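You operate a simulated robot arm through the tools that you are given. There is no shell and no other tool. Be economical: measure what you need, move in short steps, check, and stop when the job is done.

You run a simulated two-armed robot. Do the job below in one go: nothing can be reset, and whatever is moved stays where it is left.

Task
Pick up the short white filter with one hand, pass it to the other hand and put it on the top of the table behind the sieve.

Only the result counts: the job must be done as asked and must still hold three seconds after the hand-in. Knocking over, shifting, dropping, spilling or breaking anything else fails it.

Robot
Two 7-joint arms with two-finger parallel grippers on one trunk, on a base that drives. Base frame: it is fixed to the floor where the robot stands at the start and does not move with it; the origin is under the middle of the robot, x ahead of it, y to its left, z up. Units: mm, degrees, N and s.
The left shoulder is at the start at [50, 165, 1155], the right one opposite. With the tool pointing down near the work surface each hand reaches from about 220 to 700 mm from the robot's upright axis, wherever it stands, measured 20 degrees to its own side. Places, roughly: short white filter (7x7x18 cm) [500, 100, 1000]; top of the table behind the sieve [-1500, -1000, 900]. Payload 3.91 kg a hand.
The tool frame of a hand sits at the grasp point between the pads (the TCP): z along the fingers, y along the line on which they close. The tips reach 30 mm beyond it. The gripper opens to 110 mm. The fingers are 20 mm wide and 10 mm thick; the gripper's body (48 by 112 mm) begins 55 mm behind the TCP.
Orientation is that of the tool frame in the base frame, as [roll, pitch, yaw] about the fixed x, y, z axes, in that order (R = Rz(yaw) Ry(pitch) Rx(roll)). With the fingers straight down and closing along the base's y, the tool's x points along the base's -x, its y along +y and its z along -z.

Tools
- The arms move only by the tool play_rows. It takes "left_deltas", "right_deltas" or both (then of equal length, played together; a hand with none holds still); each is a list of rows, each a list of 7 numbers: the turn, a rotation vector about the tool's x, y, z in units of 120 degrees (1.0 is 120 degrees), then the shift along the tool's x, y, z in units of 250 mm (1.0 is 250 mm), then the opening, from 0 (shut) to 1 (fully open). In form: [[rx, ry, rz, tx, ty, tz, jaw], ...]. A call has 1 to 20 rows; each row is the pose to reach, as a shift and turn from the pose commanded when the call began, along the tool's axes at that moment. A call with a number of a shift or a turn outside -1 to 1 is refused whole. A row lasts 0.2 s, in which the tool goes at most 50 mm and 8.6 degrees; a call with a longer step from one row to the next is refused whole, and so is a gripper value outside its range. Where a pose cannot be reached the arm comes as near as it can. A force on the tool above 40 N (or 10 N above the force at the start of the call, whichever is more), or a blocked arm, ends the call early, and 0.2 s more pass. Each finger travels about 45 mm/s and halts on what it meets, pressing with about 23 N; the grip force reading is that of the motor and also rises with nothing between the fingers. The clock runs only during rows and for 0.2 s after the last one: add rows that repeat a pose to give the fingers time. The reply holds the time, the measured pose of the TCP, the force on the tool along the base axes, the opening and the grip force, in the units named above and with some noise, with the torque about the TCP (base axes, N m) and any sound that the robot's microphone picked up.
- Cameras (640 x 400 px; columns grow to the right, rows downward): "scene" is now at [122.6, 3.9, 1340.5]; the picture's right is [0.04, -1.00, 0.00], its down [-0.44, -0.02, -0.90] and it looks along [0.90, 0.04, -0.44] (base axes); focal length 214 px, centre (320, 200). "left" rides on the left gripper at [73, -17, -103] in its tool frame; the picture's right is [0.23, 0.97, 0.00], its down [-0.76, 0.18, -0.62] and it looks along [-0.61, 0.14, 0.78] (tool axes); focal length 222 px, centre (320, 200). "right" rides on the right gripper at [72, 17, -103] in its tool frame; the picture's right is [-0.23, 0.97, 0.00], its down [-0.76, -0.18, -0.62] and it looks along [-0.61, -0.14, 0.78] (tool axes); focal length 222 px, centre (320, 200).
- grab_frame(camera): a new picture of that camera. No time passes.
- slide_trunk(by): slides the trunk up (or, below 0, down) by that many mm; the arms and the scene camera ride with it, the base frame stays. It gives what a move gives, with no picture.
- drive_base(legs): drives the robot by 1 to 6 legs, each [ahead, left, turn to the left] in mm, mm and degrees, along the robot's own axes; the way and the turn of a leg run together, so that a leg with both is an arc; at most 1500 mm and 180 degrees a leg. The arms and the cameras ride along, it lands a little off, and it stops where it bumps. It gives what a move gives.
- head_to(pan, tilt): turns the head with the scene camera to pan (to the left, within 80 degrees either way) and tilt (down, from -29 to 69), counted from straight ahead of the robot. It gives what a move gives.
- pixel_to_xyz(camera, pixels): for up to 12 pixels [column, row] of the newest picture of that camera ("zoom" is the newest enlarged one), the place [x, y, z] in the base frame of the surface seen there, good to about 2 mm. No time passes.
- inspect(camera, box): a new picture of the part [left, top, right, bottom] of that camera's present view, enlarged. No time passes.
- hand_in(): hands the job in; it is judged then, once.

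Keep the steps short. Do not move on a guess: measure, check each grasp and each placing, and mend mistakes. In all there are 80 turns and 62 pictures (those below and enlarged ones count). Leave the grippers open and the arms clear of the work at the hand-in unless told otherwise, and finish with a single line.

The tools are called after "Emit:" by a JSON object that holds its "api" and its "payload". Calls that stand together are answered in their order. play_rows: Moves the arms, as the interface text tells. Its arguments: {"type":"object","properties":{"left_deltas":{"type":"array","items":{"type":"array","items":{"type":"number"}}},"right_deltas":{"type":"array","items":{"type":"array","items":{"type":"number"}}}},"required":[]} The other tools are called the same way: slide_trunk (by) slides the trunk up or down; drive_base (legs) drives the base; head_to (pan, tilt) turns the head that bears the scene camera; grab_frame (camera) takes a picture; pixel_to_xyz (camera, pixels) gives the place of the surface under pixels of a picture; inspect (camera, box) takes an enlarged picture of a part of a camera's view; hand_in () hands the job in.

At the start:

```text
t: 0.0
left_tcp_pos: [354.0, 219.0, 1268.6]
left_orientation: [-180.0, 0.0, -179.9]
left_force: [0.5, 0.4, 0.1]
left_torque: [-0.05, -0.01, 0.0]
left_opening: 109.7
left_finger_force: 0.1
right_tcp_pos: [399.1, -120.3, 1204.2]
right_orientation: [180.0, -0.1, 180.0]
right_force: [-0.1, -0.6, 0.5]
right_torque: [0.0, 0.0, -0.02]
right_opening: 110.1
right_finger_force: 0.0
trunk travel left (down, up): [-375.0, 128.0]
robot x, y, heading: [0.2, 1.4, -0.3]
head pan, tilt: [2.4, 25.9]
```

scene: 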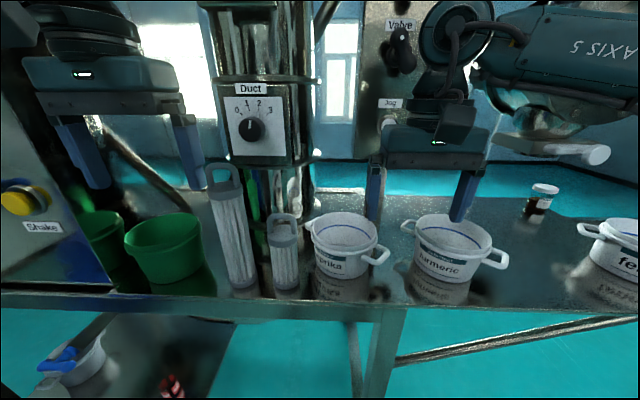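
right: 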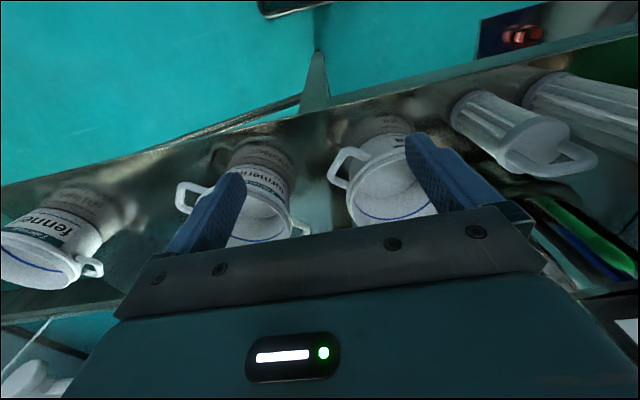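
left: 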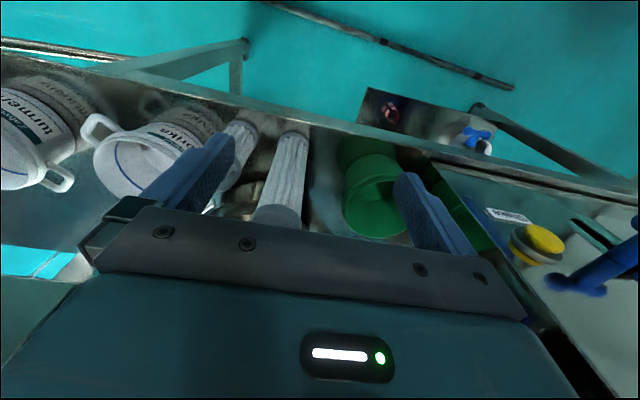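

I see a tall white filter near (232,225) and a short one near (283,250), with the paprika pot close to the right. I'll enlarge the area and measure it.

Emit:
{"api": "inspect", "payload": {"camera": "scene", "box": [190, 150, 400, 310]}}

Emit:
{"api": "pixel_to_xyz", "payload": {"camera": "scene", "pixels": [[283, 217], [270, 240], [284, 240], [298, 240], [284, 285], [232, 240], [239, 284], [224, 168], [315, 235], [345, 220], [386, 257], [340, 275]]}}

```text
2.50 times, centred on (295, 230) of scene
```

zoom: 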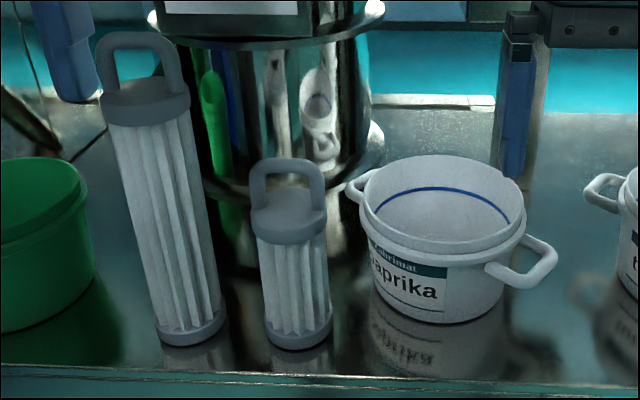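

```text
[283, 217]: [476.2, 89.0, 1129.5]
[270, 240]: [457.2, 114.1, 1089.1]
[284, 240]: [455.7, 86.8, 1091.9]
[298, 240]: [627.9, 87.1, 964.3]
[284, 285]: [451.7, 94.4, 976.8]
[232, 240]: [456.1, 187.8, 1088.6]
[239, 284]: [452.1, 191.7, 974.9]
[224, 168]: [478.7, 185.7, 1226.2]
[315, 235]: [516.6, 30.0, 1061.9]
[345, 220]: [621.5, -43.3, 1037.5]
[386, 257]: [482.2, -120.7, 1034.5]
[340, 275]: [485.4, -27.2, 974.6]
```

The short filter stands at about (487, 91), with its cap near z 1100 and its handle top near z 1140. I'll grip the handle from above, closing along x. First I'll measure the handle, the cap, and the column and neighbours.

Emit:
{"api": "pixel_to_xyz", "payload": {"camera": "zoom", "pixels": [[287, 166], [258, 190], [316, 190], [287, 205], [252, 225], [322, 225], [290, 237], [298, 342], [228, 190], [350, 195], [165, 45], [145, 85]]}}

Emit:
{"api": "pixel_to_xyz", "payload": {"camera": "scene", "pixels": [[255, 130], [250, 90], [255, 82], [283, 145], [300, 120], [215, 100], [225, 60], [283, 213], [284, 220], [282, 226]]}}

```text
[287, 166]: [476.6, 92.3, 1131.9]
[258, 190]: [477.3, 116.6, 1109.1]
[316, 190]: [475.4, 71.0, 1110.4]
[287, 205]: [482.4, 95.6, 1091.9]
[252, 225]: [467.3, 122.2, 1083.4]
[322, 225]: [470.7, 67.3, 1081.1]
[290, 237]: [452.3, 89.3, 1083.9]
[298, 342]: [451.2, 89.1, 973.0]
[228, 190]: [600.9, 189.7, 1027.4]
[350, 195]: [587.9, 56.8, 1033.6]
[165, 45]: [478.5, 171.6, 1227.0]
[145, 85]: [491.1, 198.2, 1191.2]
```

```text
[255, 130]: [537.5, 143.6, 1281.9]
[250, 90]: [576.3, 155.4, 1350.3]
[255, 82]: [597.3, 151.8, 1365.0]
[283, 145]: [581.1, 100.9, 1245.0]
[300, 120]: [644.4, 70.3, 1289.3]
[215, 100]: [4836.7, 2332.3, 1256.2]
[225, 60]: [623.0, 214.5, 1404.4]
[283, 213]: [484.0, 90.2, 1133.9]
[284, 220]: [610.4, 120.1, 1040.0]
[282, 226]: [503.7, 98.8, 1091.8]
```

Closing along x would bring the hand near the Duct knob at (537, 143, 1282). I'll do it this way instead:
- The left hand comes in level from the front and grips the upper body.
- The right hand then takes the handle from above.

First I'll back the base off 200 mm to give the arms room.

Emit:
{"api": "drive_base", "payload": {"legs": [[-200, 0, 0]]}}

Emit:
{"api": "pixel_to_xyz", "payload": {"camera": "zoom", "pixels": [[350, 188], [357, 205], [362, 182], [370, 230], [310, 260], [265, 260], [110, 130], [215, 300], [300, 300], [298, 378]]}}

```text
t: 1.6
left_tcp_pos: [150.1, 221.6, 1268.4]
left_orientation: [-179.9, 0.1, -179.5]
left_force: [0.0, -0.2, -0.8]
left_torque: [-0.01, -0.01, 0.02]
left_opening: 110.0
left_finger_force: 0.1
right_tcp_pos: [197.1, -119.4, 1203.4]
right_orientation: [-180.0, 0.0, -179.8]
right_force: [1.1, -1.1, 1.5]
right_torque: [-0.02, 0.01, 0.0]
right_opening: 110.1
right_finger_force: 0.0
trunk travel left (down, up): [-375.0, 128.0]
robot x, y, heading: [-201.1, -3.0, 0.2]
head pan, tilt: [2.4, 25.9]
```

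```text
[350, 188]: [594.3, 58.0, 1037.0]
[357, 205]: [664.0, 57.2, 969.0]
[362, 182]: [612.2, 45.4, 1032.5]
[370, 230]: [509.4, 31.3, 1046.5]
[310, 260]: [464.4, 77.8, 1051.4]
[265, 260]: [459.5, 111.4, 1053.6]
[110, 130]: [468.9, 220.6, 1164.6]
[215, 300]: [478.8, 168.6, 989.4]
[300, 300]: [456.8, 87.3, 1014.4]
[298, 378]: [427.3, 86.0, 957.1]
```

Clear of the table now. Next I'll turn the left hand level (fingers toward +x) over 11 rows, going to about (300, 93, 1200) with the jaw at about 85 mm.

Emit:
{"api": "play_rows", "payload": {"left_deltas": [[0, -0.068, 0, -0.055, -0.047, 0.025, 0.8], [0, -0.136, 0, -0.109, -0.093, 0.05, 0.8], [0, -0.205, 0, -0.164, -0.14, 0.075, 0.8], [0, -0.273, 0, -0.218, -0.187, 0.1, 0.8], [0, -0.341, 0, -0.273, -0.234, 0.125, 0.8], [0, -0.409, 0, -0.327, -0.28, 0.15, 0.8], [0, -0.477, 0, -0.382, -0.327, 0.174, 0.8], [0, -0.545, 0, -0.436, -0.374, 0.199, 0.8], [0, -0.614, 0, -0.491, -0.421, 0.224, 0.8], [0, -0.682, 0, -0.545, -0.467, 0.249, 0.8], [0, -0.75, 0, -0.6, -0.514, 0.274, 0.8], [0, -0.75, 0, -0.6, -0.514, 0.274, 0.8]]}}

Emit:
{"api": "grab_frame", "payload": {"camera": "scene"}}

```text
t: 4.2
left_tcp_pos: [301.5, 94.0, 1198.6]
left_orientation: [-51.7, 89.9, -51.3]
left_force: [-0.8, 0.3, 1.1]
left_torque: [0.0, -0.01, -0.01]
left_opening: 88.0
left_finger_force: 0.1
right_tcp_pos: [198.4, -119.8, 1203.6]
right_orientation: [180.0, 0.0, -179.7]
right_force: [0.2, -0.1, -0.1]
right_torque: [0.04, 0.02, 0.01]
right_opening: 109.9
right_finger_force: 0.0
trunk travel left (down, up): [-375.0, 128.0]
robot x, y, heading: [-202.9, -0.9, 0.1]
head pan, tilt: [2.4, 25.9]
```

```text
57 pictures are left
```

scene: 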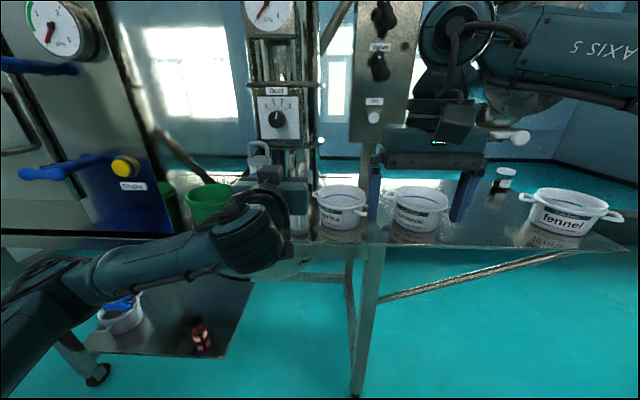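

The left hand is level. I'll lower it to z about 1066 and bring it forward to x about 380, short of the filter, then check with both cameras.

Emit:
{"api": "play_rows", "payload": {"left_deltas": [[0, 0, 0, 0.13, 0, 0, 0.8], [0, 0, 0, 0.26, 0, 0.05, 0.8], [0, 0, 0, 0.4, 0, 0.12, 0.8], [0, 0, 0, 0.53, -0.004, 0.22, 0.8], [0, 0, 0, 0.53, -0.004, 0.31, 0.8], [0, 0, 0, 0.53, -0.004, 0.31, 0.8]]}}

Emit:
{"api": "grab_frame", "payload": {"camera": "left"}}

Emit:
{"api": "inspect", "payload": {"camera": "scene", "box": [190, 120, 390, 270]}}

```text
t: 5.6
left_tcp_pos: [381.8, 95.3, 1067.6]
left_orientation: [-74.9, 89.9, -74.5]
left_force: [-0.5, 0.5, 0.8]
left_torque: [0.0, 0.0, -0.03]
left_opening: 88.1
left_finger_force: 0.1
right_tcp_pos: [198.9, -118.8, 1204.2]
right_orientation: [180.0, 0.1, -179.7]
right_force: [0.4, -0.3, -0.3]
right_torque: [0.0, -0.01, 0.02]
right_opening: 110.0
right_finger_force: 0.1
trunk travel left (down, up): [-375.0, 128.0]
robot x, y, heading: [-204.2, 1.8, 0.5]
head pan, tilt: [2.4, 25.9]
```

```text
56 pictures are left
```

left: 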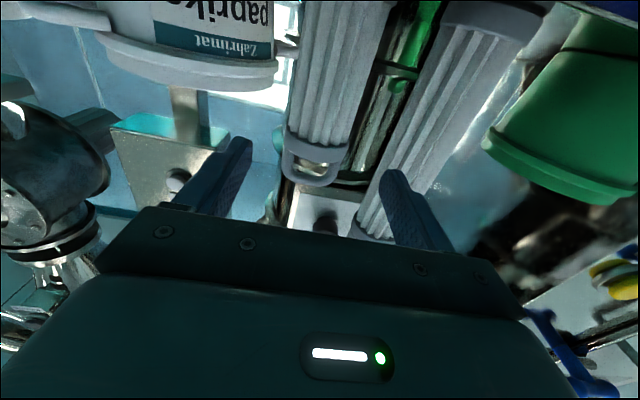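

```text
2.67 times, centred on (290, 195) of scene
```

zoom: 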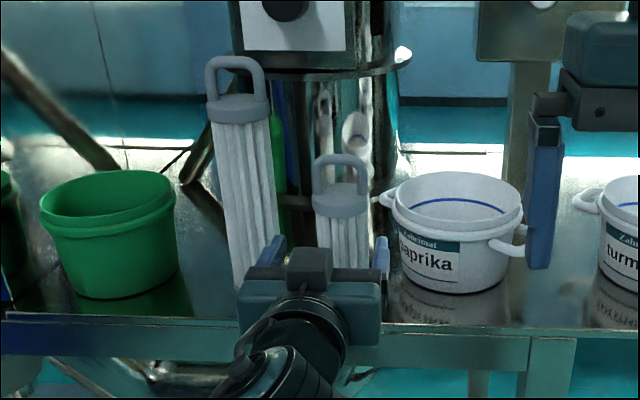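

The filter shows between the fingers in the left view, near (325,100). I'll measure the filter, its neighbours and the fingers to line up.

Emit:
{"api": "pixel_to_xyz", "payload": {"camera": "left", "pixels": [[300, 110], [325, 110], [350, 110], [320, 135], [310, 60], [345, 60], [400, 150], [380, 200], [240, 145], [390, 178], [200, 80], [440, 80]]}}

Emit:
{"api": "pixel_to_xyz", "payload": {"camera": "zoom", "pixels": [[276, 242], [381, 242], [316, 205], [366, 205], [340, 210], [340, 158], [320, 235], [366, 235], [270, 230], [240, 230], [342, 178], [342, 187]]}}

```text
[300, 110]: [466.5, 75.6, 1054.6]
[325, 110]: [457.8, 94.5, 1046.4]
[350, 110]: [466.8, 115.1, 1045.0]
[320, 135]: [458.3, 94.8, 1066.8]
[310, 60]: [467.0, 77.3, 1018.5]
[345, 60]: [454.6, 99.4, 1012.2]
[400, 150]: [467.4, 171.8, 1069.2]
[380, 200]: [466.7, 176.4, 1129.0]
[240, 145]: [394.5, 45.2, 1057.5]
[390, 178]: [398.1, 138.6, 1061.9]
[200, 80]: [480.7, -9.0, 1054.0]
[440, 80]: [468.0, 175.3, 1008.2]
```

```text
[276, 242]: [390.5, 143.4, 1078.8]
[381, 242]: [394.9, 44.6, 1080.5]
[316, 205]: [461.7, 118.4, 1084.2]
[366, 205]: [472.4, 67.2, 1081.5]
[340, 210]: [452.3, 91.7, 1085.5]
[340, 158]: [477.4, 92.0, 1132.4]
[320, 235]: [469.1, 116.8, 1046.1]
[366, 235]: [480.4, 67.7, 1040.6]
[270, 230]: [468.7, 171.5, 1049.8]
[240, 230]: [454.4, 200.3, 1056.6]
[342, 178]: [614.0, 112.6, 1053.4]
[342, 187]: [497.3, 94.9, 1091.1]
```

The fingers sit at y 45 and 140, centred on the filter at y 94. I'll narrow the jaw to about 80 mm, drop to z 1055, go forward to x 482, and stop there before closing.

Emit:
{"api": "play_rows", "payload": {"left_deltas": [[0, 0, 0, 0.05, -0.004, 0.0, 0.73], [0, 0, 0, 0.05, -0.004, 0.0, 0.73], [0, 0, 0, 0.05, -0.004, 0.1, 0.73], [0, 0, 0, 0.05, -0.004, 0.2, 0.73], [0, 0, 0, 0.05, -0.004, 0.3, 0.73], [0, 0, 0, 0.05, -0.004, 0.4, 0.73], [0, 0, 0, 0.05, -0.004, 0.4, 0.73]]}}

Emit:
{"api": "inspect", "payload": {"camera": "scene", "box": [190, 120, 390, 270]}}

Emit:
{"api": "grab_frame", "payload": {"camera": "left"}}

```text
t: 7.2
left_tcp_pos: [478.9, 92.5, 1054.3]
left_orientation: [-62.3, 89.9, -61.8]
left_force: [0.7, 0.2, -0.7]
left_torque: [0.0, 0.0, -0.02]
left_opening: 80.4
left_finger_force: 0.1
right_tcp_pos: [197.5, -119.7, 1204.0]
right_orientation: [-180.0, 0.0, -179.7]
right_force: [0.0, 0.5, -0.4]
right_torque: [0.02, -0.02, -0.04]
right_opening: 110.0
right_finger_force: 0.0
trunk travel left (down, up): [-375.0, 128.0]
robot x, y, heading: [-204.9, -0.5, 0.8]
head pan, tilt: [2.4, 25.9]
```

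```text
2.67 times, centred on (290, 195) of scene
```

zoom: 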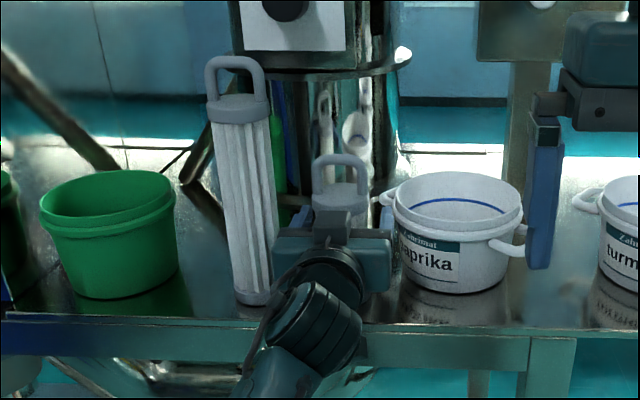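

```text
53 pictures are left
```

left: 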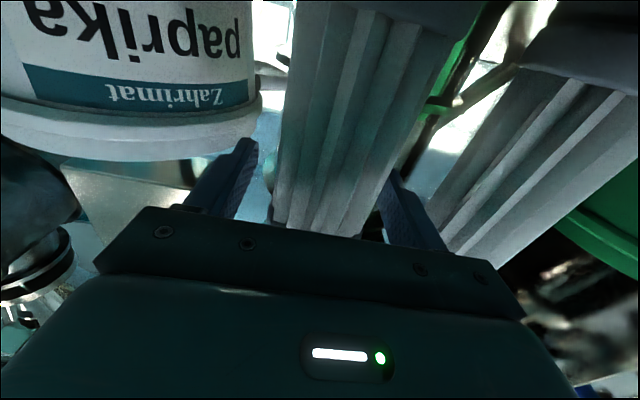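

The filter sits between the fingers and nothing is being touched (forces about 0). I'll close the left jaw, with extra rows to give the fingers time.

Emit:
{"api": "play_rows", "payload": {"left_deltas": [[0, 0, 0, 0, 0, 0.016, 0.6], [0, 0, 0, 0, 0, 0.016, 0.4], [0, 0, 0, 0, 0, 0.016, 0.2], [0, 0, 0, 0, 0, 0.016, 0.1], [0, 0, 0, 0, 0, 0.016, 0.1], [0, 0, 0, 0, 0, 0.016, 0.1]]}}

```text
t: 8.6
left_tcp_pos: [483.4, 91.1, 1053.9]
left_orientation: [-96.3, 89.9, -96.0]
left_force: [-0.5, -0.4, 0.6]
left_torque: [0.02, -0.02, -0.04]
left_opening: 60.9
left_finger_force: 23.3
right_tcp_pos: [198.8, -119.5, 1203.7]
right_orientation: [-180.0, 0.0, -179.6]
right_force: [0.6, -0.1, 0.6]
right_torque: [0.02, 0.03, 0.01]
right_opening: 110.1
right_finger_force: 0.1
trunk travel left (down, up): [-375.0, 128.0]
robot x, y, heading: [-201.4, -0.6, 0.4]
head pan, tilt: [2.4, 25.9]
```

It's gripped at 61 mm with 23 N. I'll lift 40 mm, then pull straight back about 200 mm.

Emit:
{"api": "play_rows", "payload": {"left_deltas": [[0, 0, 0, -0.04, 0, 0, 0.1], [0, 0, 0, -0.1, 0, 0, 0.1], [0, 0, 0, -0.16, 0, 0, 0.1], [0, 0, 0, -0.2, 0, -0.08, 0.1], [0, 0, 0, -0.24, 0, -0.2, 0.1], [0, 0, 0, -0.28, 0, -0.34, 0.1], [0, 0, 0, -0.32, 0, -0.48, 0.1], [0, 0, 0, -0.36, 0, -0.62, 0.1], [0, 0, 0, -0.36, 0, -0.74, 0.1], [0, 0, 0, -0.36, 0, -0.74, 0.1]]}}

Emit:
{"api": "grab_frame", "payload": {"camera": "scene"}}

```text
t: 11.0
left_tcp_pos: [301.7, 98.3, 1172.6]
left_orientation: [15.6, 85.8, 16.5]
left_force: [1.2, 0.1, -0.7]
left_torque: [0.03, 0.02, 0.02]
left_opening: 60.8
left_finger_force: 22.8
right_tcp_pos: [198.3, -118.4, 1203.1]
right_orientation: [-180.0, 0.0, -179.6]
right_force: [-0.1, -0.4, -0.3]
right_torque: [-0.02, 0.01, -0.02]
right_opening: 110.0
right_finger_force: 0.0
trunk travel left (down, up): [-375.0, 128.0]
robot x, y, heading: [-203.1, -3.0, 0.2]
head pan, tilt: [2.4, 25.9]
stopped in row 10 (left hand): the arm was blocked; the commanded pose is now the measured one
```

```text
52 pictures are left
```

scene: 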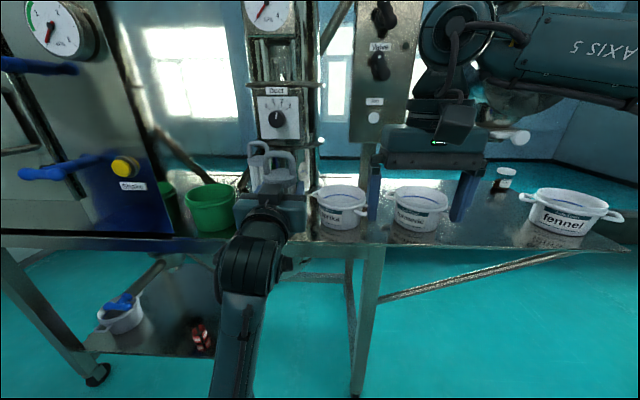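

The filter is held and clear of the shelf. The arm stopped at a joint limit, tilted by 4°. I'll back the base off another 300 mm for free space and look again.

Emit:
{"api": "drive_base", "payload": {"legs": [[-300, 0, 0]]}}

Emit:
{"api": "grab_frame", "payload": {"camera": "scene"}}

```text
t: 13.1
left_tcp_pos: [-0.1, 96.8, 1171.3]
left_orientation: [15.3, 85.8, 16.3]
left_force: [-1.4, 0.7, -1.2]
left_torque: [-0.02, 0.07, -0.02]
left_opening: 61.1
left_finger_force: 23.1
right_tcp_pos: [-102.8, -120.6, 1204.0]
right_orientation: [-179.9, 0.0, -179.7]
right_force: [0.4, -1.1, 0.9]
right_torque: [-0.01, -0.03, -0.01]
right_opening: 109.9
right_finger_force: 0.2
trunk travel left (down, up): [-375.0, 128.0]
robot x, y, heading: [-506.3, -1.7, 0.3]
head pan, tilt: [2.4, 25.9]
```

```text
51 pictures are left
```

scene: 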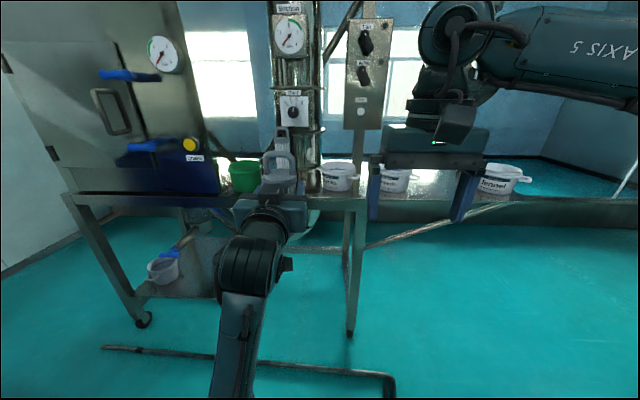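

Open space now. I'll straighten the left hand by 4° about y and bring it forward and slightly inward to a comfortable spot.

Emit:
{"api": "play_rows", "payload": {"left_deltas": [[0, 0.009, 0, 0.03, -0.05, 0.08, 0.1], [0, 0.018, 0, 0.07, -0.1, 0.16, 0.1], [0, 0.027, 0, 0.1, -0.15, 0.24, 0.1], [0, 0.035, 0, 0.14, -0.2, 0.32, 0.1], [0, 0.035, 0, 0.14, -0.2, 0.32, 0.1]]}}

Emit:
{"api": "inspect", "payload": {"camera": "scene", "box": [200, 90, 440, 270]}}

```text
t: 14.3
left_tcp_pos: [82.4, 49.5, 1141.1]
left_orientation: [97.2, 88.7, 98.3]
left_force: [-0.3, 0.4, -2.3]
left_torque: [0.01, -0.01, 0.01]
left_opening: 60.8
left_finger_force: 22.8
right_tcp_pos: [-101.8, -120.4, 1204.1]
right_orientation: [180.0, 0.0, -179.7]
right_force: [-0.1, 0.3, -0.8]
right_torque: [0.0, -0.03, -0.01]
right_opening: 110.2
right_finger_force: 0.0
trunk travel left (down, up): [-375.0, 128.0]
robot x, y, heading: [-502.9, -0.2, 0.4]
head pan, tilt: [2.4, 25.9]
```

```text
2.22 times, centred on (320, 180) of scene
```

zoom: 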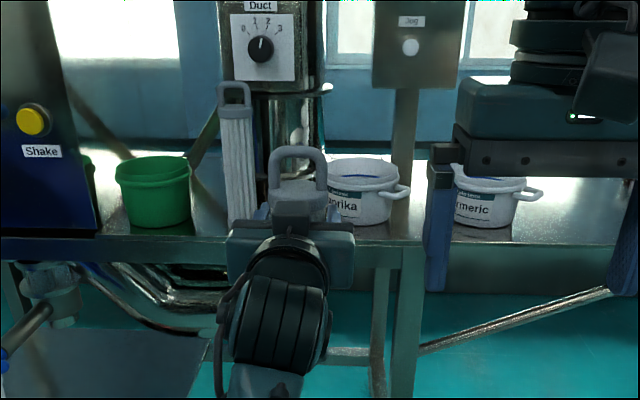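

The filter is upright in the left hand with the handle loop free. I'll measure the handle, the cap and the top of the hand.

Emit:
{"api": "pixel_to_xyz", "payload": {"camera": "zoom", "pixels": [[298, 150], [274, 175], [322, 175], [274, 165], [322, 165], [298, 195], [298, 185], [270, 195], [326, 195], [292, 205], [290, 232], [298, 160]]}}

```text
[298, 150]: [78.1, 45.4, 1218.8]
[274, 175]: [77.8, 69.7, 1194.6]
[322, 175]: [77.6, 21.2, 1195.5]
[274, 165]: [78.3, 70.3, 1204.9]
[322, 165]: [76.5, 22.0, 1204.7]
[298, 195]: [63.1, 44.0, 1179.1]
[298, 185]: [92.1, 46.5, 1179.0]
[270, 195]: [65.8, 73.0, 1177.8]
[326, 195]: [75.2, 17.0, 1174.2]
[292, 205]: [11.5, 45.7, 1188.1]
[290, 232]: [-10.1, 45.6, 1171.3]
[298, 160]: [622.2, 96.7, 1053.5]
```

Handle centre is about (86, 46), its top at z 1221 and the cap at z 1179. I'll raise the right hand to z 1320 and bring it above the handle with the jaw at about 80 mm.

Emit:
{"api": "play_rows", "payload": {"right_deltas": [[0, 0, 0, 0, 0, -0.155, 0.9], [0, 0, 0, 0, 0, -0.31, 0.8], [0, 0, 0, 0, 0, -0.464, 0.73], [0, 0, 0, -0.094, 0.083, -0.464, 0.73], [0, 0, 0, -0.188, 0.166, -0.464, 0.73], [0, 0, 0, -0.282, 0.249, -0.464, 0.73], [0, 0, 0, -0.376, 0.332, -0.464, 0.73], [0, 0, 0, -0.47, 0.415, -0.464, 0.73], [0, 0, 0, -0.564, 0.498, -0.464, 0.73], [0, 0, 0, -0.658, 0.581, -0.464, 0.73], [0, 0, 0, -0.752, 0.664, -0.464, 0.73], [0, 0, 0, -0.752, 0.664, -0.464, 0.73]]}}

Emit:
{"api": "grab_frame", "payload": {"camera": "right"}}

Emit:
{"api": "grab_frame", "payload": {"camera": "scene"}}

```text
t: 16.9
left_tcp_pos: [83.6, 48.2, 1141.6]
left_orientation: [98.2, 88.9, 99.3]
left_force: [-0.1, -0.4, -1.0]
left_torque: [-0.01, -0.01, -0.01]
left_opening: 60.7
left_finger_force: 22.9
right_tcp_pos: [12.6, 10.2, 1279.7]
right_orientation: [-179.9, 0.0, -179.7]
right_force: [0.6, 0.3, 0.0]
right_torque: [-0.03, 0.04, -0.03]
right_opening: 80.3
right_finger_force: 0.0
right hand out of reach, approached as far as the arm can: row 8, 9, 10, 11, 12
trunk travel left (down, up): [-375.0, 128.0]
robot x, y, heading: [-504.4, -2.0, 0.2]
head pan, tilt: [2.4, 25.9]
```

```text
49 pictures are left
```

right: 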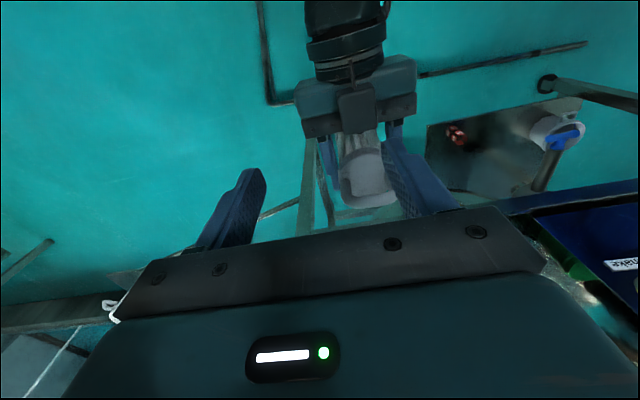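

```text
48 pictures are left
```

scene: 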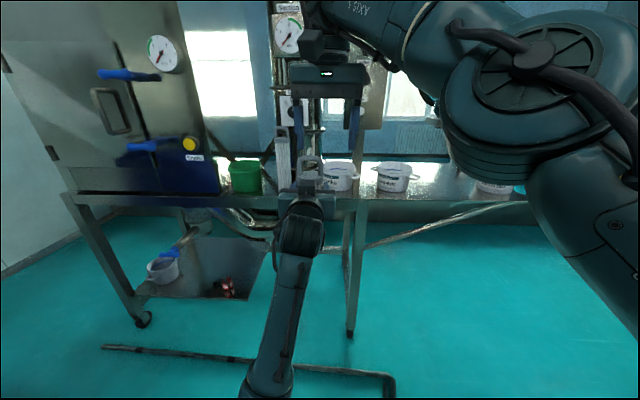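

The right arm can't reach that high with the tool pointing down. I'll bring the filter down and inward instead, with the left hand going to about (60, -10, 1020).

Emit:
{"api": "play_rows", "payload": {"left_deltas": [[0, 0, 0, 0.1, -0.046, -0.018, 0.1], [0, 0, 0, 0.2, -0.092, -0.036, 0.1], [0, 0, 0, 0.3, -0.138, -0.054, 0.1], [0, 0, 0, 0.4, -0.184, -0.072, 0.1], [0, 0, 0, 0.484, -0.23, -0.09, 0.1], [0, 0, 0, 0.484, -0.23, -0.09, 0.1]]}}

Emit:
{"api": "inspect", "payload": {"camera": "scene", "box": [220, 100, 460, 280]}}

```text
t: 17.6
left_tcp_pos: [81.6, 32.8, 1163.8]
left_orientation: [14.6, 79.9, 17.0]
left_force: [-0.1, -0.5, -0.9]
left_torque: [-0.01, 0.0, 0.03]
left_opening: 61.4
left_finger_force: 23.6
right_tcp_pos: [11.6, 10.0, 1280.2]
right_orientation: [-180.0, 0.0, -179.7]
right_force: [0.4, -0.4, -0.2]
right_torque: [0.01, 0.0, 0.02]
right_opening: 80.3
right_finger_force: 0.1
trunk travel left (down, up): [-375.0, 128.0]
robot x, y, heading: [-497.9, -1.2, 0.5]
head pan, tilt: [2.4, 25.9]
stopped in row 3 (left hand): the arm was blocked; the commanded pose is now the measured one
```

```text
2.22 times, centred on (340, 190) of scene
```

zoom: 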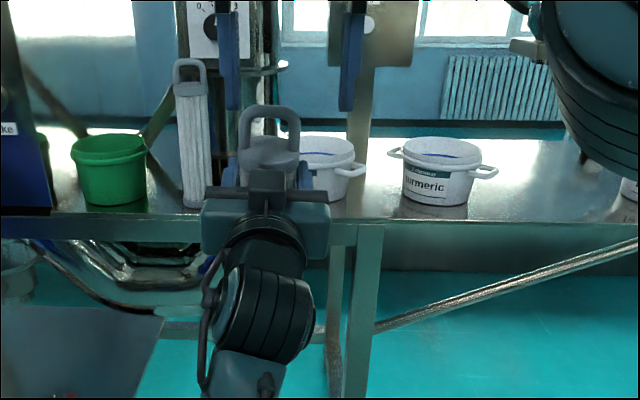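

The left arm hit a wrist limit and tipped up 10°. I'll take it back to the posture that worked before, further left, level and lower, and then try turning it to point to the right.

Emit:
{"api": "play_rows", "payload": {"left_deltas": [[0, 0, 0, 0, 0.1, 0.1, 0.1], [0, 0.02, 0, 0, 0.2, 0.16, 0.1], [0, 0.05, 0, 0.1, 0.24, 0.12, 0.1], [0, 0.084, 0, 0.22, 0.24, 0.06, 0.1], [0, 0.084, 0, 0.348, 0.232, 0.0, 0.1], [0, 0.084, 0, 0.348, 0.232, 0.0, 0.1]]}}

```text
t: 19.2
left_tcp_pos: [98.4, 95.9, 1127.0]
left_orientation: [27.4, 84.9, 30.0]
left_force: [-0.1, -0.4, -1.0]
left_torque: [-0.05, 0.05, 0.0]
left_opening: 60.7
left_finger_force: 23.4
right_tcp_pos: [12.3, 9.3, 1280.4]
right_orientation: [180.0, 0.0, -179.7]
right_force: [-0.3, -0.2, -0.4]
right_torque: [0.02, 0.04, -0.03]
right_opening: 80.2
right_finger_force: 0.0
trunk travel left (down, up): [-375.0, 128.0]
robot x, y, heading: [-498.9, -1.4, 0.3]
head pan, tilt: [2.4, 25.9]
stopped in row 6 (left hand): the arm was blocked; the commanded pose is now the measured one
```

Still limited in this elbow posture. I'll turn the left hand 45° to the right in place, about the filter's own axis, to free the wrist.

Emit:
{"api": "play_rows", "payload": {"left_deltas": [[0.0625, 0, 0, 0, 0, 0, 0.1], [0.125, 0, 0, 0, 0, 0, 0.1], [0.1875, 0, 0, 0, 0, 0, 0.1], [0.25, 0, 0, 0, 0, 0, 0.1], [0.3125, 0, 0, 0, 0, 0, 0.1], [0.375, 0, 0, 0, 0, 0, 0.1], [0.375, 0, 0, 0, 0, 0, 0.1]]}}

Emit:
{"api": "grab_frame", "payload": {"camera": "scene"}}

```text
t: 20.8
left_tcp_pos: [98.2, 94.7, 1125.6]
left_orientation: [73.8, 85.0, 31.6]
left_force: [-0.1, 0.1, -1.1]
left_torque: [-0.01, 0.01, 0.02]
left_opening: 60.8
left_finger_force: 22.6
right_tcp_pos: [10.7, 9.3, 1280.9]
right_orientation: [-180.0, 0.1, -179.8]
right_force: [0.5, 0.4, 0.4]
right_torque: [-0.02, 0.0, 0.0]
right_opening: 80.2
right_finger_force: 0.2
trunk travel left (down, up): [-375.0, 128.0]
robot x, y, heading: [-499.7, -1.5, 0.6]
head pan, tilt: [2.4, 25.9]
```

```text
46 pictures are left
```

scene: 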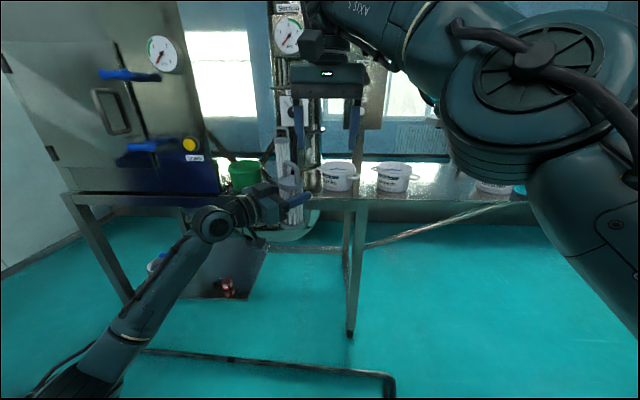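

The elbow now swings out and the wrist is free. I'll bring the filter down and inward to about (28, 0, 1020) and correct the tilt.

Emit:
{"api": "play_rows", "payload": {"left_deltas": [[0, 0.002, -0.008, 0.08, -0.06, 0.005, 0.1], [0, 0.004, -0.016, 0.16, -0.12, 0.01, 0.1], [0, 0.006, -0.024, 0.24, -0.2, 0.015, 0.1], [0, 0.008, -0.032, 0.32, -0.28, 0.02, 0.1], [0, 0.01, -0.04, 0.38, -0.36, 0.03, 0.1], [0, 0.012, -0.04, 0.38, -0.44, 0.038, 0.1], [0, 0.012, -0.04, 0.38, -0.504, 0.038, 0.1], [0, 0.012, -0.04, 0.38, -0.504, 0.038, 0.1]]}}

Emit:
{"api": "inspect", "payload": {"camera": "scene", "box": [200, 100, 440, 280]}}

```text
t: 22.6
left_tcp_pos: [26.7, -0.7, 1020.2]
left_orientation: [-71.8, 90.0, -114.0]
left_force: [-0.2, 0.5, -1.7]
left_torque: [0.0, 0.0, -0.02]
left_opening: 60.8
left_finger_force: 23.1
right_tcp_pos: [11.2, 10.7, 1280.0]
right_orientation: [-180.0, 0.0, -179.6]
right_force: [0.5, -0.9, -0.3]
right_torque: [-0.03, -0.03, 0.02]
right_opening: 80.4
right_finger_force: 0.1
trunk travel left (down, up): [-375.0, 128.0]
robot x, y, heading: [-499.1, -2.3, 0.6]
head pan, tilt: [2.4, 25.9]
```

```text
2.22 times, centred on (320, 190) of scene
```

zoom: 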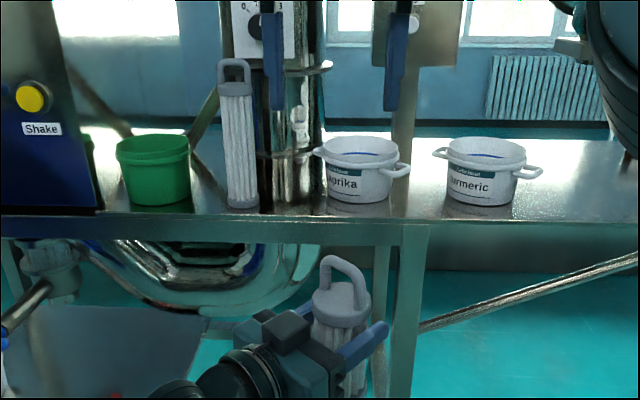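

Worked: the filter is upright at about (27, -1, 1020) and turned about 42°. I'll measure the handle now.

Emit:
{"api": "pixel_to_xyz", "payload": {"camera": "zoom", "pixels": [[325, 275], [362, 298], [340, 265], [330, 263], [355, 275], [325, 262], [342, 300], [325, 300], [368, 315], [362, 285], [290, 325], [375, 335]]}}

Emit:
{"api": "grab_frame", "payload": {"camera": "right"}}

```text
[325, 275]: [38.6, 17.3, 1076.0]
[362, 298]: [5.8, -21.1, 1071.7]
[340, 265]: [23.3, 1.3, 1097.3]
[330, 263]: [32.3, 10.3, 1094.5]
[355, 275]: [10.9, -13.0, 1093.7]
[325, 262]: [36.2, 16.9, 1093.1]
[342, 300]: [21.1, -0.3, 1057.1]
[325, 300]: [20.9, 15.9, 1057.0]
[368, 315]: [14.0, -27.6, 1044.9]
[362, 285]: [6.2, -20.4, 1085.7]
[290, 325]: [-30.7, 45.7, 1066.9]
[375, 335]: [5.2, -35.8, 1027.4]
```

```text
44 pictures are left
```

right: 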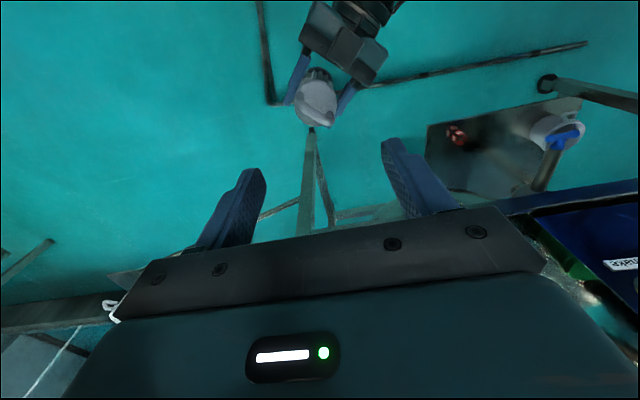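

Handle centre is about (28, -4), its top at z 1099 and the cap at z 1057, with the loop running along 48°. The right hand's last commanded pose was out of reach, so I'll lower it 80 mm as a safe test of where it really is.

Emit:
{"api": "play_rows", "payload": {"right_deltas": [[0, 0, 0, 0, 0, 0.1, 0.73], [0, 0, 0, 0, 0, 0.2, 0.73], [0, 0, 0, 0, 0, 0.32, 0.73], [0, 0, 0, 0, 0, 0.32, 0.73]]}}

```text
t: 23.6
left_tcp_pos: [27.3, -1.4, 1020.4]
left_orientation: [-50.5, 90.0, -92.8]
left_force: [0.3, 0.4, -1.7]
left_torque: [0.01, 0.01, 0.0]
left_opening: 61.1
left_finger_force: 23.0
right_tcp_pos: [11.7, 10.1, 1201.4]
right_orientation: [-180.0, 0.0, -179.6]
right_force: [0.2, -0.2, -0.5]
right_torque: [0.01, 0.0, -0.03]
right_opening: 80.5
right_finger_force: 0.2
trunk travel left (down, up): [-375.0, 128.0]
robot x, y, heading: [-502.5, -5.4, 0.1]
head pan, tilt: [2.4, 25.9]
```

It moves relative to the measured pose. Now I'll turn the right hand 42° and hover it over the handle at z 1165.

Emit:
{"api": "play_rows", "payload": {"right_deltas": [[0, 0, 0.058, -0.011, -0.01, 0.024, 0.73], [0, 0, 0.117, -0.022, -0.019, 0.048, 0.73], [0, 0, 0.175, -0.033, -0.028, 0.072, 0.73], [0, 0, 0.233, -0.044, -0.037, 0.097, 0.73], [0, 0, 0.292, -0.055, -0.047, 0.121, 0.73], [0, 0, 0.35, -0.065, -0.056, 0.145, 0.73], [0, 0, 0.35, -0.065, -0.056, 0.145, 0.73]]}}

Emit:
{"api": "grab_frame", "payload": {"camera": "right"}}

Emit:
{"api": "inspect", "payload": {"camera": "scene", "box": [240, 110, 440, 260]}}

```text
t: 25.2
left_tcp_pos: [27.7, -1.0, 1021.0]
left_orientation: [-103.4, 89.9, -145.7]
left_force: [0.2, 0.2, -2.6]
left_torque: [0.0, 0.01, -0.01]
left_opening: 60.8
left_finger_force: 22.9
right_tcp_pos: [27.8, -4.5, 1164.5]
right_orientation: [-180.0, 0.0, 138.2]
right_force: [0.1, -1.0, 0.2]
right_torque: [-0.03, 0.04, 0.0]
right_opening: 80.2
right_finger_force: 0.1
trunk travel left (down, up): [-375.0, 128.0]
robot x, y, heading: [-503.4, 1.6, 0.7]
head pan, tilt: [2.4, 25.9]
```

```text
43 pictures are left
```

right: 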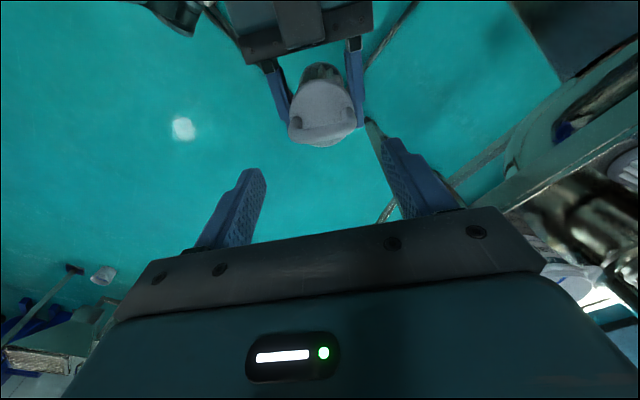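

```text
2.67 times, centred on (340, 185) of scene
```

zoom: 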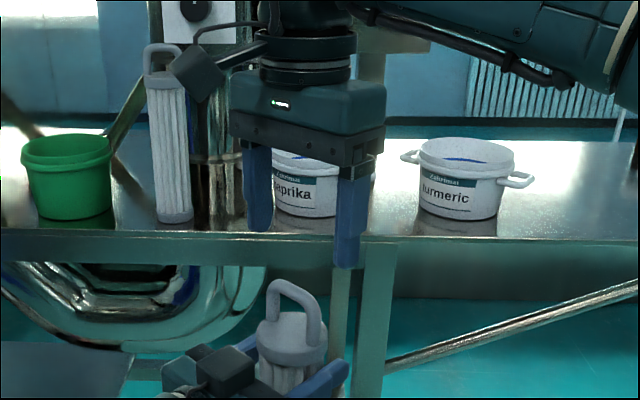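

The right hand hovers parallel to the loop. I'll verify where the handle ends and the fingertips are before going down.

Emit:
{"api": "pixel_to_xyz", "payload": {"camera": "right", "pixels": [[293, 124], [320, 132], [345, 116], [352, 106], [300, 130], [320, 90], [320, 115], [325, 145]]}}

Emit:
{"api": "pixel_to_xyz", "payload": {"camera": "zoom", "pixels": [[270, 300], [318, 335], [295, 288], [258, 225], [346, 258], [286, 342], [280, 285], [312, 302]]}}

```text
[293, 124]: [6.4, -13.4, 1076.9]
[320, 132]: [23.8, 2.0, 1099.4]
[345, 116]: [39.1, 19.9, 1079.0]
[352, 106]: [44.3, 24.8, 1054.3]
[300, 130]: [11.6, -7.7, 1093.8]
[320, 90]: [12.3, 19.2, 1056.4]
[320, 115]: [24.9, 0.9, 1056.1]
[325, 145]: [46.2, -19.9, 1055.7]
```

```text
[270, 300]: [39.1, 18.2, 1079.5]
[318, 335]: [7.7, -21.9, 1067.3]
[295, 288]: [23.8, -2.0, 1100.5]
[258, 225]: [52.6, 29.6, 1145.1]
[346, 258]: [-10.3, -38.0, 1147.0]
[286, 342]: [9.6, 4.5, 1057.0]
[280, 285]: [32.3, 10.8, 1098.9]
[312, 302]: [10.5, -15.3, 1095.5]
```

Handle and fingers are aligned within a few mm. I'll descend 72 mm so the tips stop about 5 mm above the cap.

Emit:
{"api": "play_rows", "payload": {"right_deltas": [[0, 0, 0, 0, 0, 0.08, 0.73], [0, 0, 0, 0, 0, 0.16, 0.73], [0, 0, 0, 0, 0, 0.23, 0.73], [0, 0, 0, 0, 0, 0.29, 0.73], [0, 0, 0, 0, 0, 0.29, 0.73]]}}

Emit:
{"api": "inspect", "payload": {"camera": "scene", "box": [240, 110, 440, 260]}}

Emit:
{"api": "grab_frame", "payload": {"camera": "right"}}

```text
t: 26.4
left_tcp_pos: [28.0, -0.7, 1020.4]
left_orientation: [79.9, 89.9, 37.6]
left_force: [0.4, 0.8, -2.1]
left_torque: [-0.01, 0.04, 0.01]
left_opening: 60.6
left_finger_force: 23.4
right_tcp_pos: [28.7, -4.6, 1091.3]
right_orientation: [180.0, 0.0, 138.3]
right_force: [-0.2, -0.2, -0.3]
right_torque: [0.02, 0.02, 0.01]
right_opening: 80.1
right_finger_force: 0.0
trunk travel left (down, up): [-375.0, 128.0]
robot x, y, heading: [-504.8, -0.3, 0.2]
head pan, tilt: [2.4, 25.9]
```

```text
2.67 times, centred on (340, 185) of scene
```

zoom: 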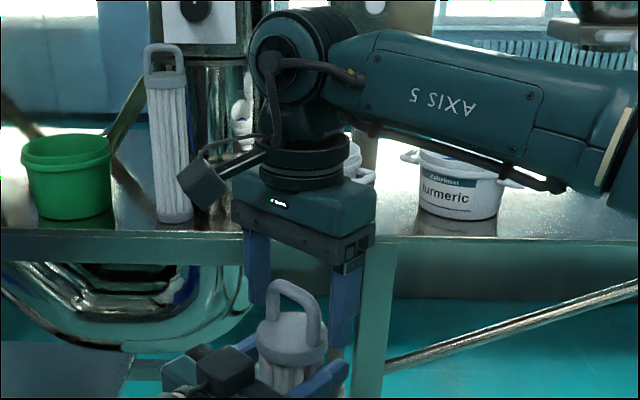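

```text
40 pictures are left
```

right: 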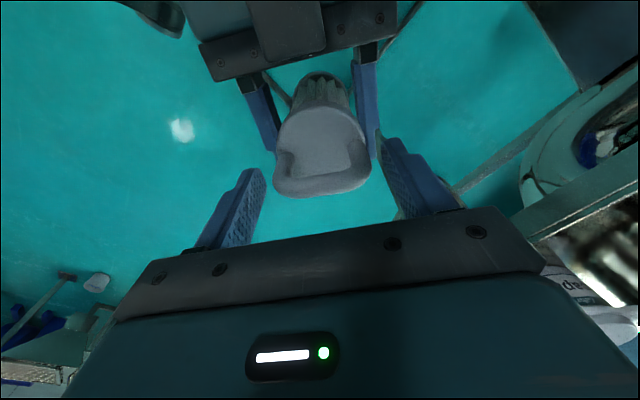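

Before closing I'll compare finger and handle positions in this view.

Emit:
{"api": "pixel_to_xyz", "payload": {"camera": "zoom", "pixels": [[254, 290], [264, 290], [343, 320], [333, 320], [272, 300], [316, 340], [310, 300], [283, 285]]}}

Emit:
{"api": "pixel_to_xyz", "payload": {"camera": "right", "pixels": [[282, 180], [320, 190], [365, 165], [320, 180], [290, 160], [355, 145], [250, 200], [405, 160]]}}

```text
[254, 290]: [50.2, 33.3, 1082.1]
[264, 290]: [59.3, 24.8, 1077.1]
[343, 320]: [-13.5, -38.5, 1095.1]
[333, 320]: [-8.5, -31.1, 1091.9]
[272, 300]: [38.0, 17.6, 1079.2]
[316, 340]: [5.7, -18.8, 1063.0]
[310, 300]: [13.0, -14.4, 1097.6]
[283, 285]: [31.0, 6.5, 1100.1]
```

```text
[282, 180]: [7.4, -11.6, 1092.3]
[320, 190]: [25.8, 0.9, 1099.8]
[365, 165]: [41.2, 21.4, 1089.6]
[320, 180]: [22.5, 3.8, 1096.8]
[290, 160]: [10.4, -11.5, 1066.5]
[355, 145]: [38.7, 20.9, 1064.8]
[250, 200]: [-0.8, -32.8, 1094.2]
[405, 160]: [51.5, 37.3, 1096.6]
```

Aligned: the fingers and the handle share the same depth band, and the sideways offset is about 2 mm. I'll shift 2 mm and close the right jaw gently.

Emit:
{"api": "play_rows", "payload": {"right_deltas": [[0, 0, 0, 0, -0.009, 0, 0.65], [0, 0, 0, 0, -0.009, 0, 0.55], [0, 0, 0, 0, -0.009, 0, 0.45], [0, 0, 0, 0, -0.009, 0, 0.3], [0, 0, 0, 0, -0.009, 0, 0.1], [0, 0, 0, 0, -0.009, 0, 0.1], [0, 0, 0, 0, -0.009, 0, 0.1]]}}

Emit:
{"api": "inspect", "payload": {"camera": "scene", "box": [240, 110, 440, 260]}}

```text
t: 28.0
left_tcp_pos: [26.3, -2.0, 1019.3]
left_orientation: [-161.6, 89.9, 156.1]
left_force: [-14.0, -11.3, -3.1]
left_torque: [0.6, -0.81, 0.02]
left_opening: 61.3
left_finger_force: 23.0
right_tcp_pos: [27.1, -4.8, 1092.0]
right_orientation: [179.7, 0.0, 138.3]
right_force: [13.9, 11.7, 2.0]
right_torque: [0.27, -0.19, -0.05]
right_opening: 47.2
right_finger_force: 23.1
trunk travel left (down, up): [-375.0, 128.0]
robot x, y, heading: [-506.5, -0.5, 0.4]
head pan, tilt: [2.4, 25.9]
```

```text
2.67 times, centred on (340, 185) of scene
```

zoom: 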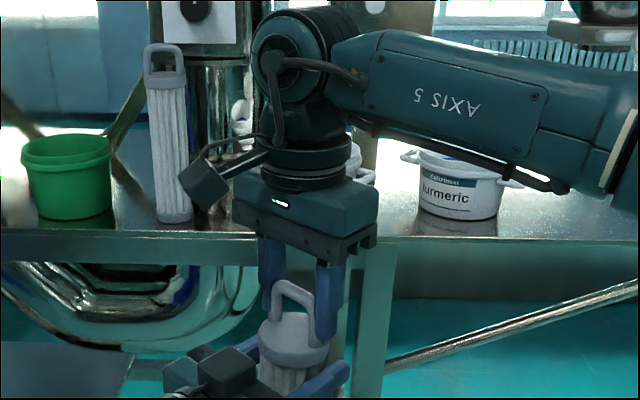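

The handle is gripped at 47 mm with 23 N. The hands push against each other with about 18 N along the closing line, so I'll relieve that with a small right-hand shift.

Emit:
{"api": "play_rows", "payload": {"right_deltas": [[0, 0, 0, 0, 0.006, 0, 0.1], [0, 0, 0, 0, 0.012, 0, 0.1], [0, 0, 0, 0, 0.012, 0, 0.1]]}}

```text
t: 28.8
left_tcp_pos: [27.2, 0.2, 1018.1]
left_orientation: [-173.7, 89.9, 144.1]
left_force: [-6.7, -8.3, -5.7]
left_torque: [0.37, -0.35, -0.13]
left_opening: 61.3
left_finger_force: 22.8
right_tcp_pos: [28.6, -3.7, 1091.4]
right_orientation: [-179.9, -0.1, 138.3]
right_force: [6.5, 7.4, 3.8]
right_torque: [0.26, -0.11, 0.09]
right_opening: 47.3
right_finger_force: 23.0
trunk travel left (down, up): [-375.0, 128.0]
robot x, y, heading: [-504.3, -3.1, -0.0]
head pan, tilt: [2.4, 25.9]
```

Reduced to about 10 N. One more small shift, and then I'll open the left jaw.

Emit:
{"api": "play_rows", "payload": {"right_deltas": [[0, 0, 0, 0, 0.006, 0, 0.1], [0, 0, 0, 0, 0.01, 0, 0.1], [0, 0, 0, 0, 0.01, 0, 0.1]]}}

Emit:
{"api": "play_rows", "payload": {"left_deltas": [[0, 0, 0, 0, 0, 0, 0.62], [0, 0, 0, 0, 0, 0, 0.7], [0, 0, 0, 0, 0, 0, 0.8], [0, 0, 0, 0, 0, 0, 0.9], [0, 0, 0, 0, 0, 0, 0.95], [0, 0, 0, 0, 0, 0, 0.95]]}}

Emit:
{"api": "inspect", "payload": {"camera": "scene", "box": [240, 110, 440, 260]}}

```text
t: 29.6
left_tcp_pos: [28.1, 0.2, 1018.5]
left_orientation: [173.2, 89.9, 131.0]
left_force: [6.0, 1.6, -8.5]
left_torque: [0.0, 0.07, 0.07]
left_opening: 61.3
left_finger_force: 23.1
right_tcp_pos: [29.7, -2.7, 1091.6]
right_orientation: [-179.8, -0.1, 138.3]
right_force: [-5.3, -2.4, 6.1]
right_torque: [-0.17, 0.37, -0.04]
right_opening: 47.2
right_finger_force: 23.2
trunk travel left (down, up): [-375.0, 128.0]
robot x, y, heading: [-499.7, -1.4, 0.2]
head pan, tilt: [2.4, 25.9]
```

```text
t: 31.0
left_tcp_pos: [27.1, -0.3, 1020.8]
left_orientation: [-121.4, 89.9, -163.7]
left_force: [0.0, 0.2, 0.3]
left_torque: [0.03, 0.0, -0.02]
left_opening: 104.5
left_finger_force: 0.0
right_tcp_pos: [30.8, -1.7, 1091.2]
right_orientation: [180.0, 0.0, 138.3]
right_force: [0.1, 0.4, -0.6]
right_torque: [-0.01, 0.0, -0.01]
right_opening: 47.2
right_finger_force: 22.4
trunk travel left (down, up): [-375.0, 128.0]
robot x, y, heading: [-501.8, 0.3, 0.2]
head pan, tilt: [2.4, 25.9]
```

```text
2.67 times, centred on (340, 185) of scene
```

zoom: 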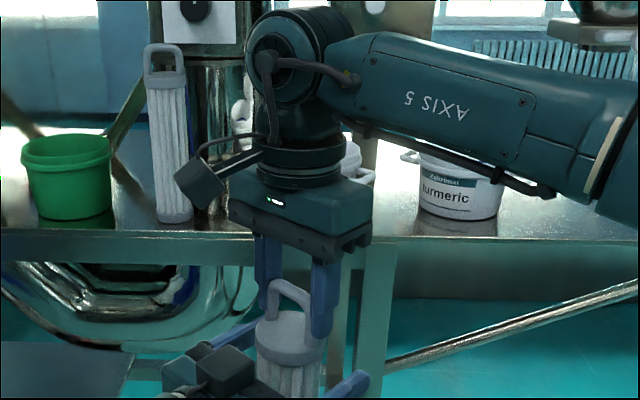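

The right hand holds the filter alone. I'll withdraw the left hand straight back 125 mm.

Emit:
{"api": "play_rows", "payload": {"left_deltas": [[0, 0, 0, 0, 0, -0.1, 0.95], [0, 0, 0, 0, 0, -0.22, 0.95], [0, 0, 0, 0, 0, -0.36, 0.95], [0, 0, 0, 0, 0, -0.5, 0.95], [0, 0, 0, 0, 0, -0.5, 0.95]]}}

Emit:
{"api": "grab_frame", "payload": {"camera": "scene"}}

```text
t: 32.2
left_tcp_pos: [-65.0, 84.1, 1019.3]
left_orientation: [47.9, 89.9, 5.5]
left_force: [0.1, 1.7, -0.9]
left_torque: [0.01, -0.05, 0.01]
left_opening: 104.4
left_finger_force: 0.1
right_tcp_pos: [30.5, -1.7, 1091.5]
right_orientation: [180.0, 0.0, 138.3]
right_force: [0.7, 0.0, 0.3]
right_torque: [0.0, 0.01, 0.02]
right_opening: 47.3
right_finger_force: 22.5
trunk travel left (down, up): [-375.0, 128.0]
robot x, y, heading: [-502.3, 0.6, -0.0]
head pan, tilt: [2.4, 25.9]
```

```text
37 pictures are left
```

scene: 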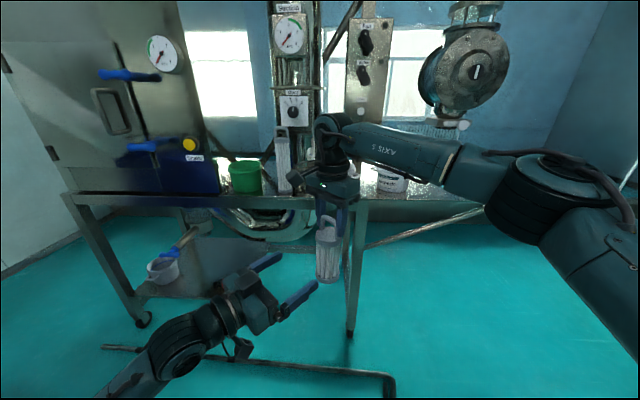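

The handover is complete. The table is to the right and behind me, so I'll look right before turning.

Emit:
{"api": "head_to", "payload": {"pan": -78, "tilt": 25}}

Emit:
{"api": "grab_frame", "payload": {"camera": "scene"}}

Emit:
{"api": "head_to", "payload": {"pan": 78, "tilt": 30}}

Emit:
{"api": "grab_frame", "payload": {"camera": "scene"}}

```text
t: 33.8
left_tcp_pos: [-65.4, 85.0, 1018.8]
left_orientation: [101.1, 90.0, 58.9]
left_force: [-0.8, 0.3, 0.3]
left_torque: [0.02, -0.02, 0.0]
left_opening: 104.7
left_finger_force: 0.1
right_tcp_pos: [30.2, -1.5, 1091.6]
right_orientation: [180.0, 0.0, 138.2]
right_force: [0.1, 0.3, 0.3]
right_torque: [-0.01, 0.01, 0.02]
right_opening: 47.2
right_finger_force: 23.0
trunk travel left (down, up): [-375.0, 128.0]
robot x, y, heading: [-502.2, -2.1, 0.3]
head pan, tilt: [-78.0, 25.0]
```

```text
36 pictures are left
```

scene: 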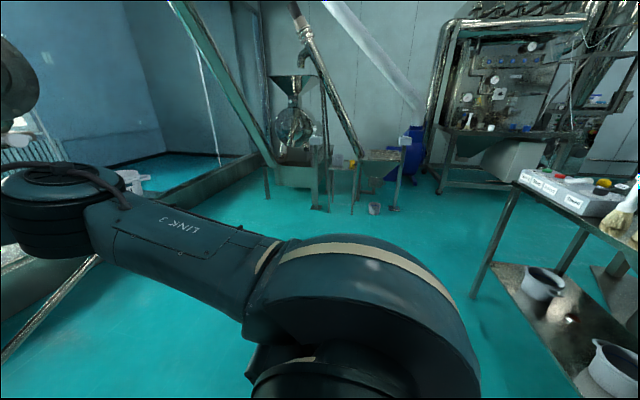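

```text
t: 36.2
left_tcp_pos: [-64.8, 84.5, 1018.5]
left_orientation: [-113.8, 89.9, -156.1]
left_force: [-0.3, 0.3, -0.3]
left_torque: [-0.03, 0.02, 0.01]
left_opening: 104.6
left_finger_force: 0.0
right_tcp_pos: [29.8, -1.9, 1091.7]
right_orientation: [-180.0, 0.0, 138.4]
right_force: [-0.5, 0.0, -0.3]
right_torque: [0.01, 0.02, 0.0]
right_opening: 47.2
right_finger_force: 22.7
trunk travel left (down, up): [-375.0, 128.0]
robot x, y, heading: [-503.9, -1.6, 0.5]
head pan, tilt: [78.0, 30.0]
```

```text
35 pictures are left
```

scene: 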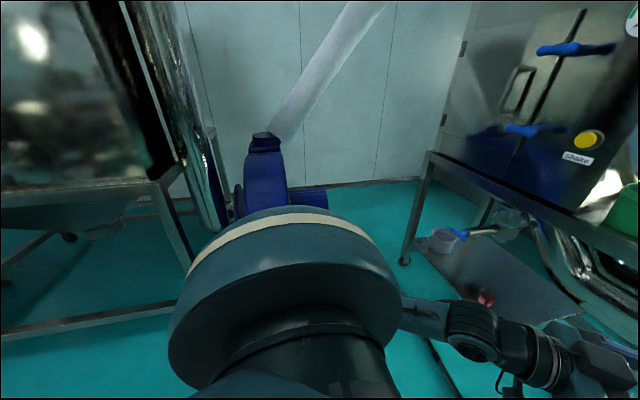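

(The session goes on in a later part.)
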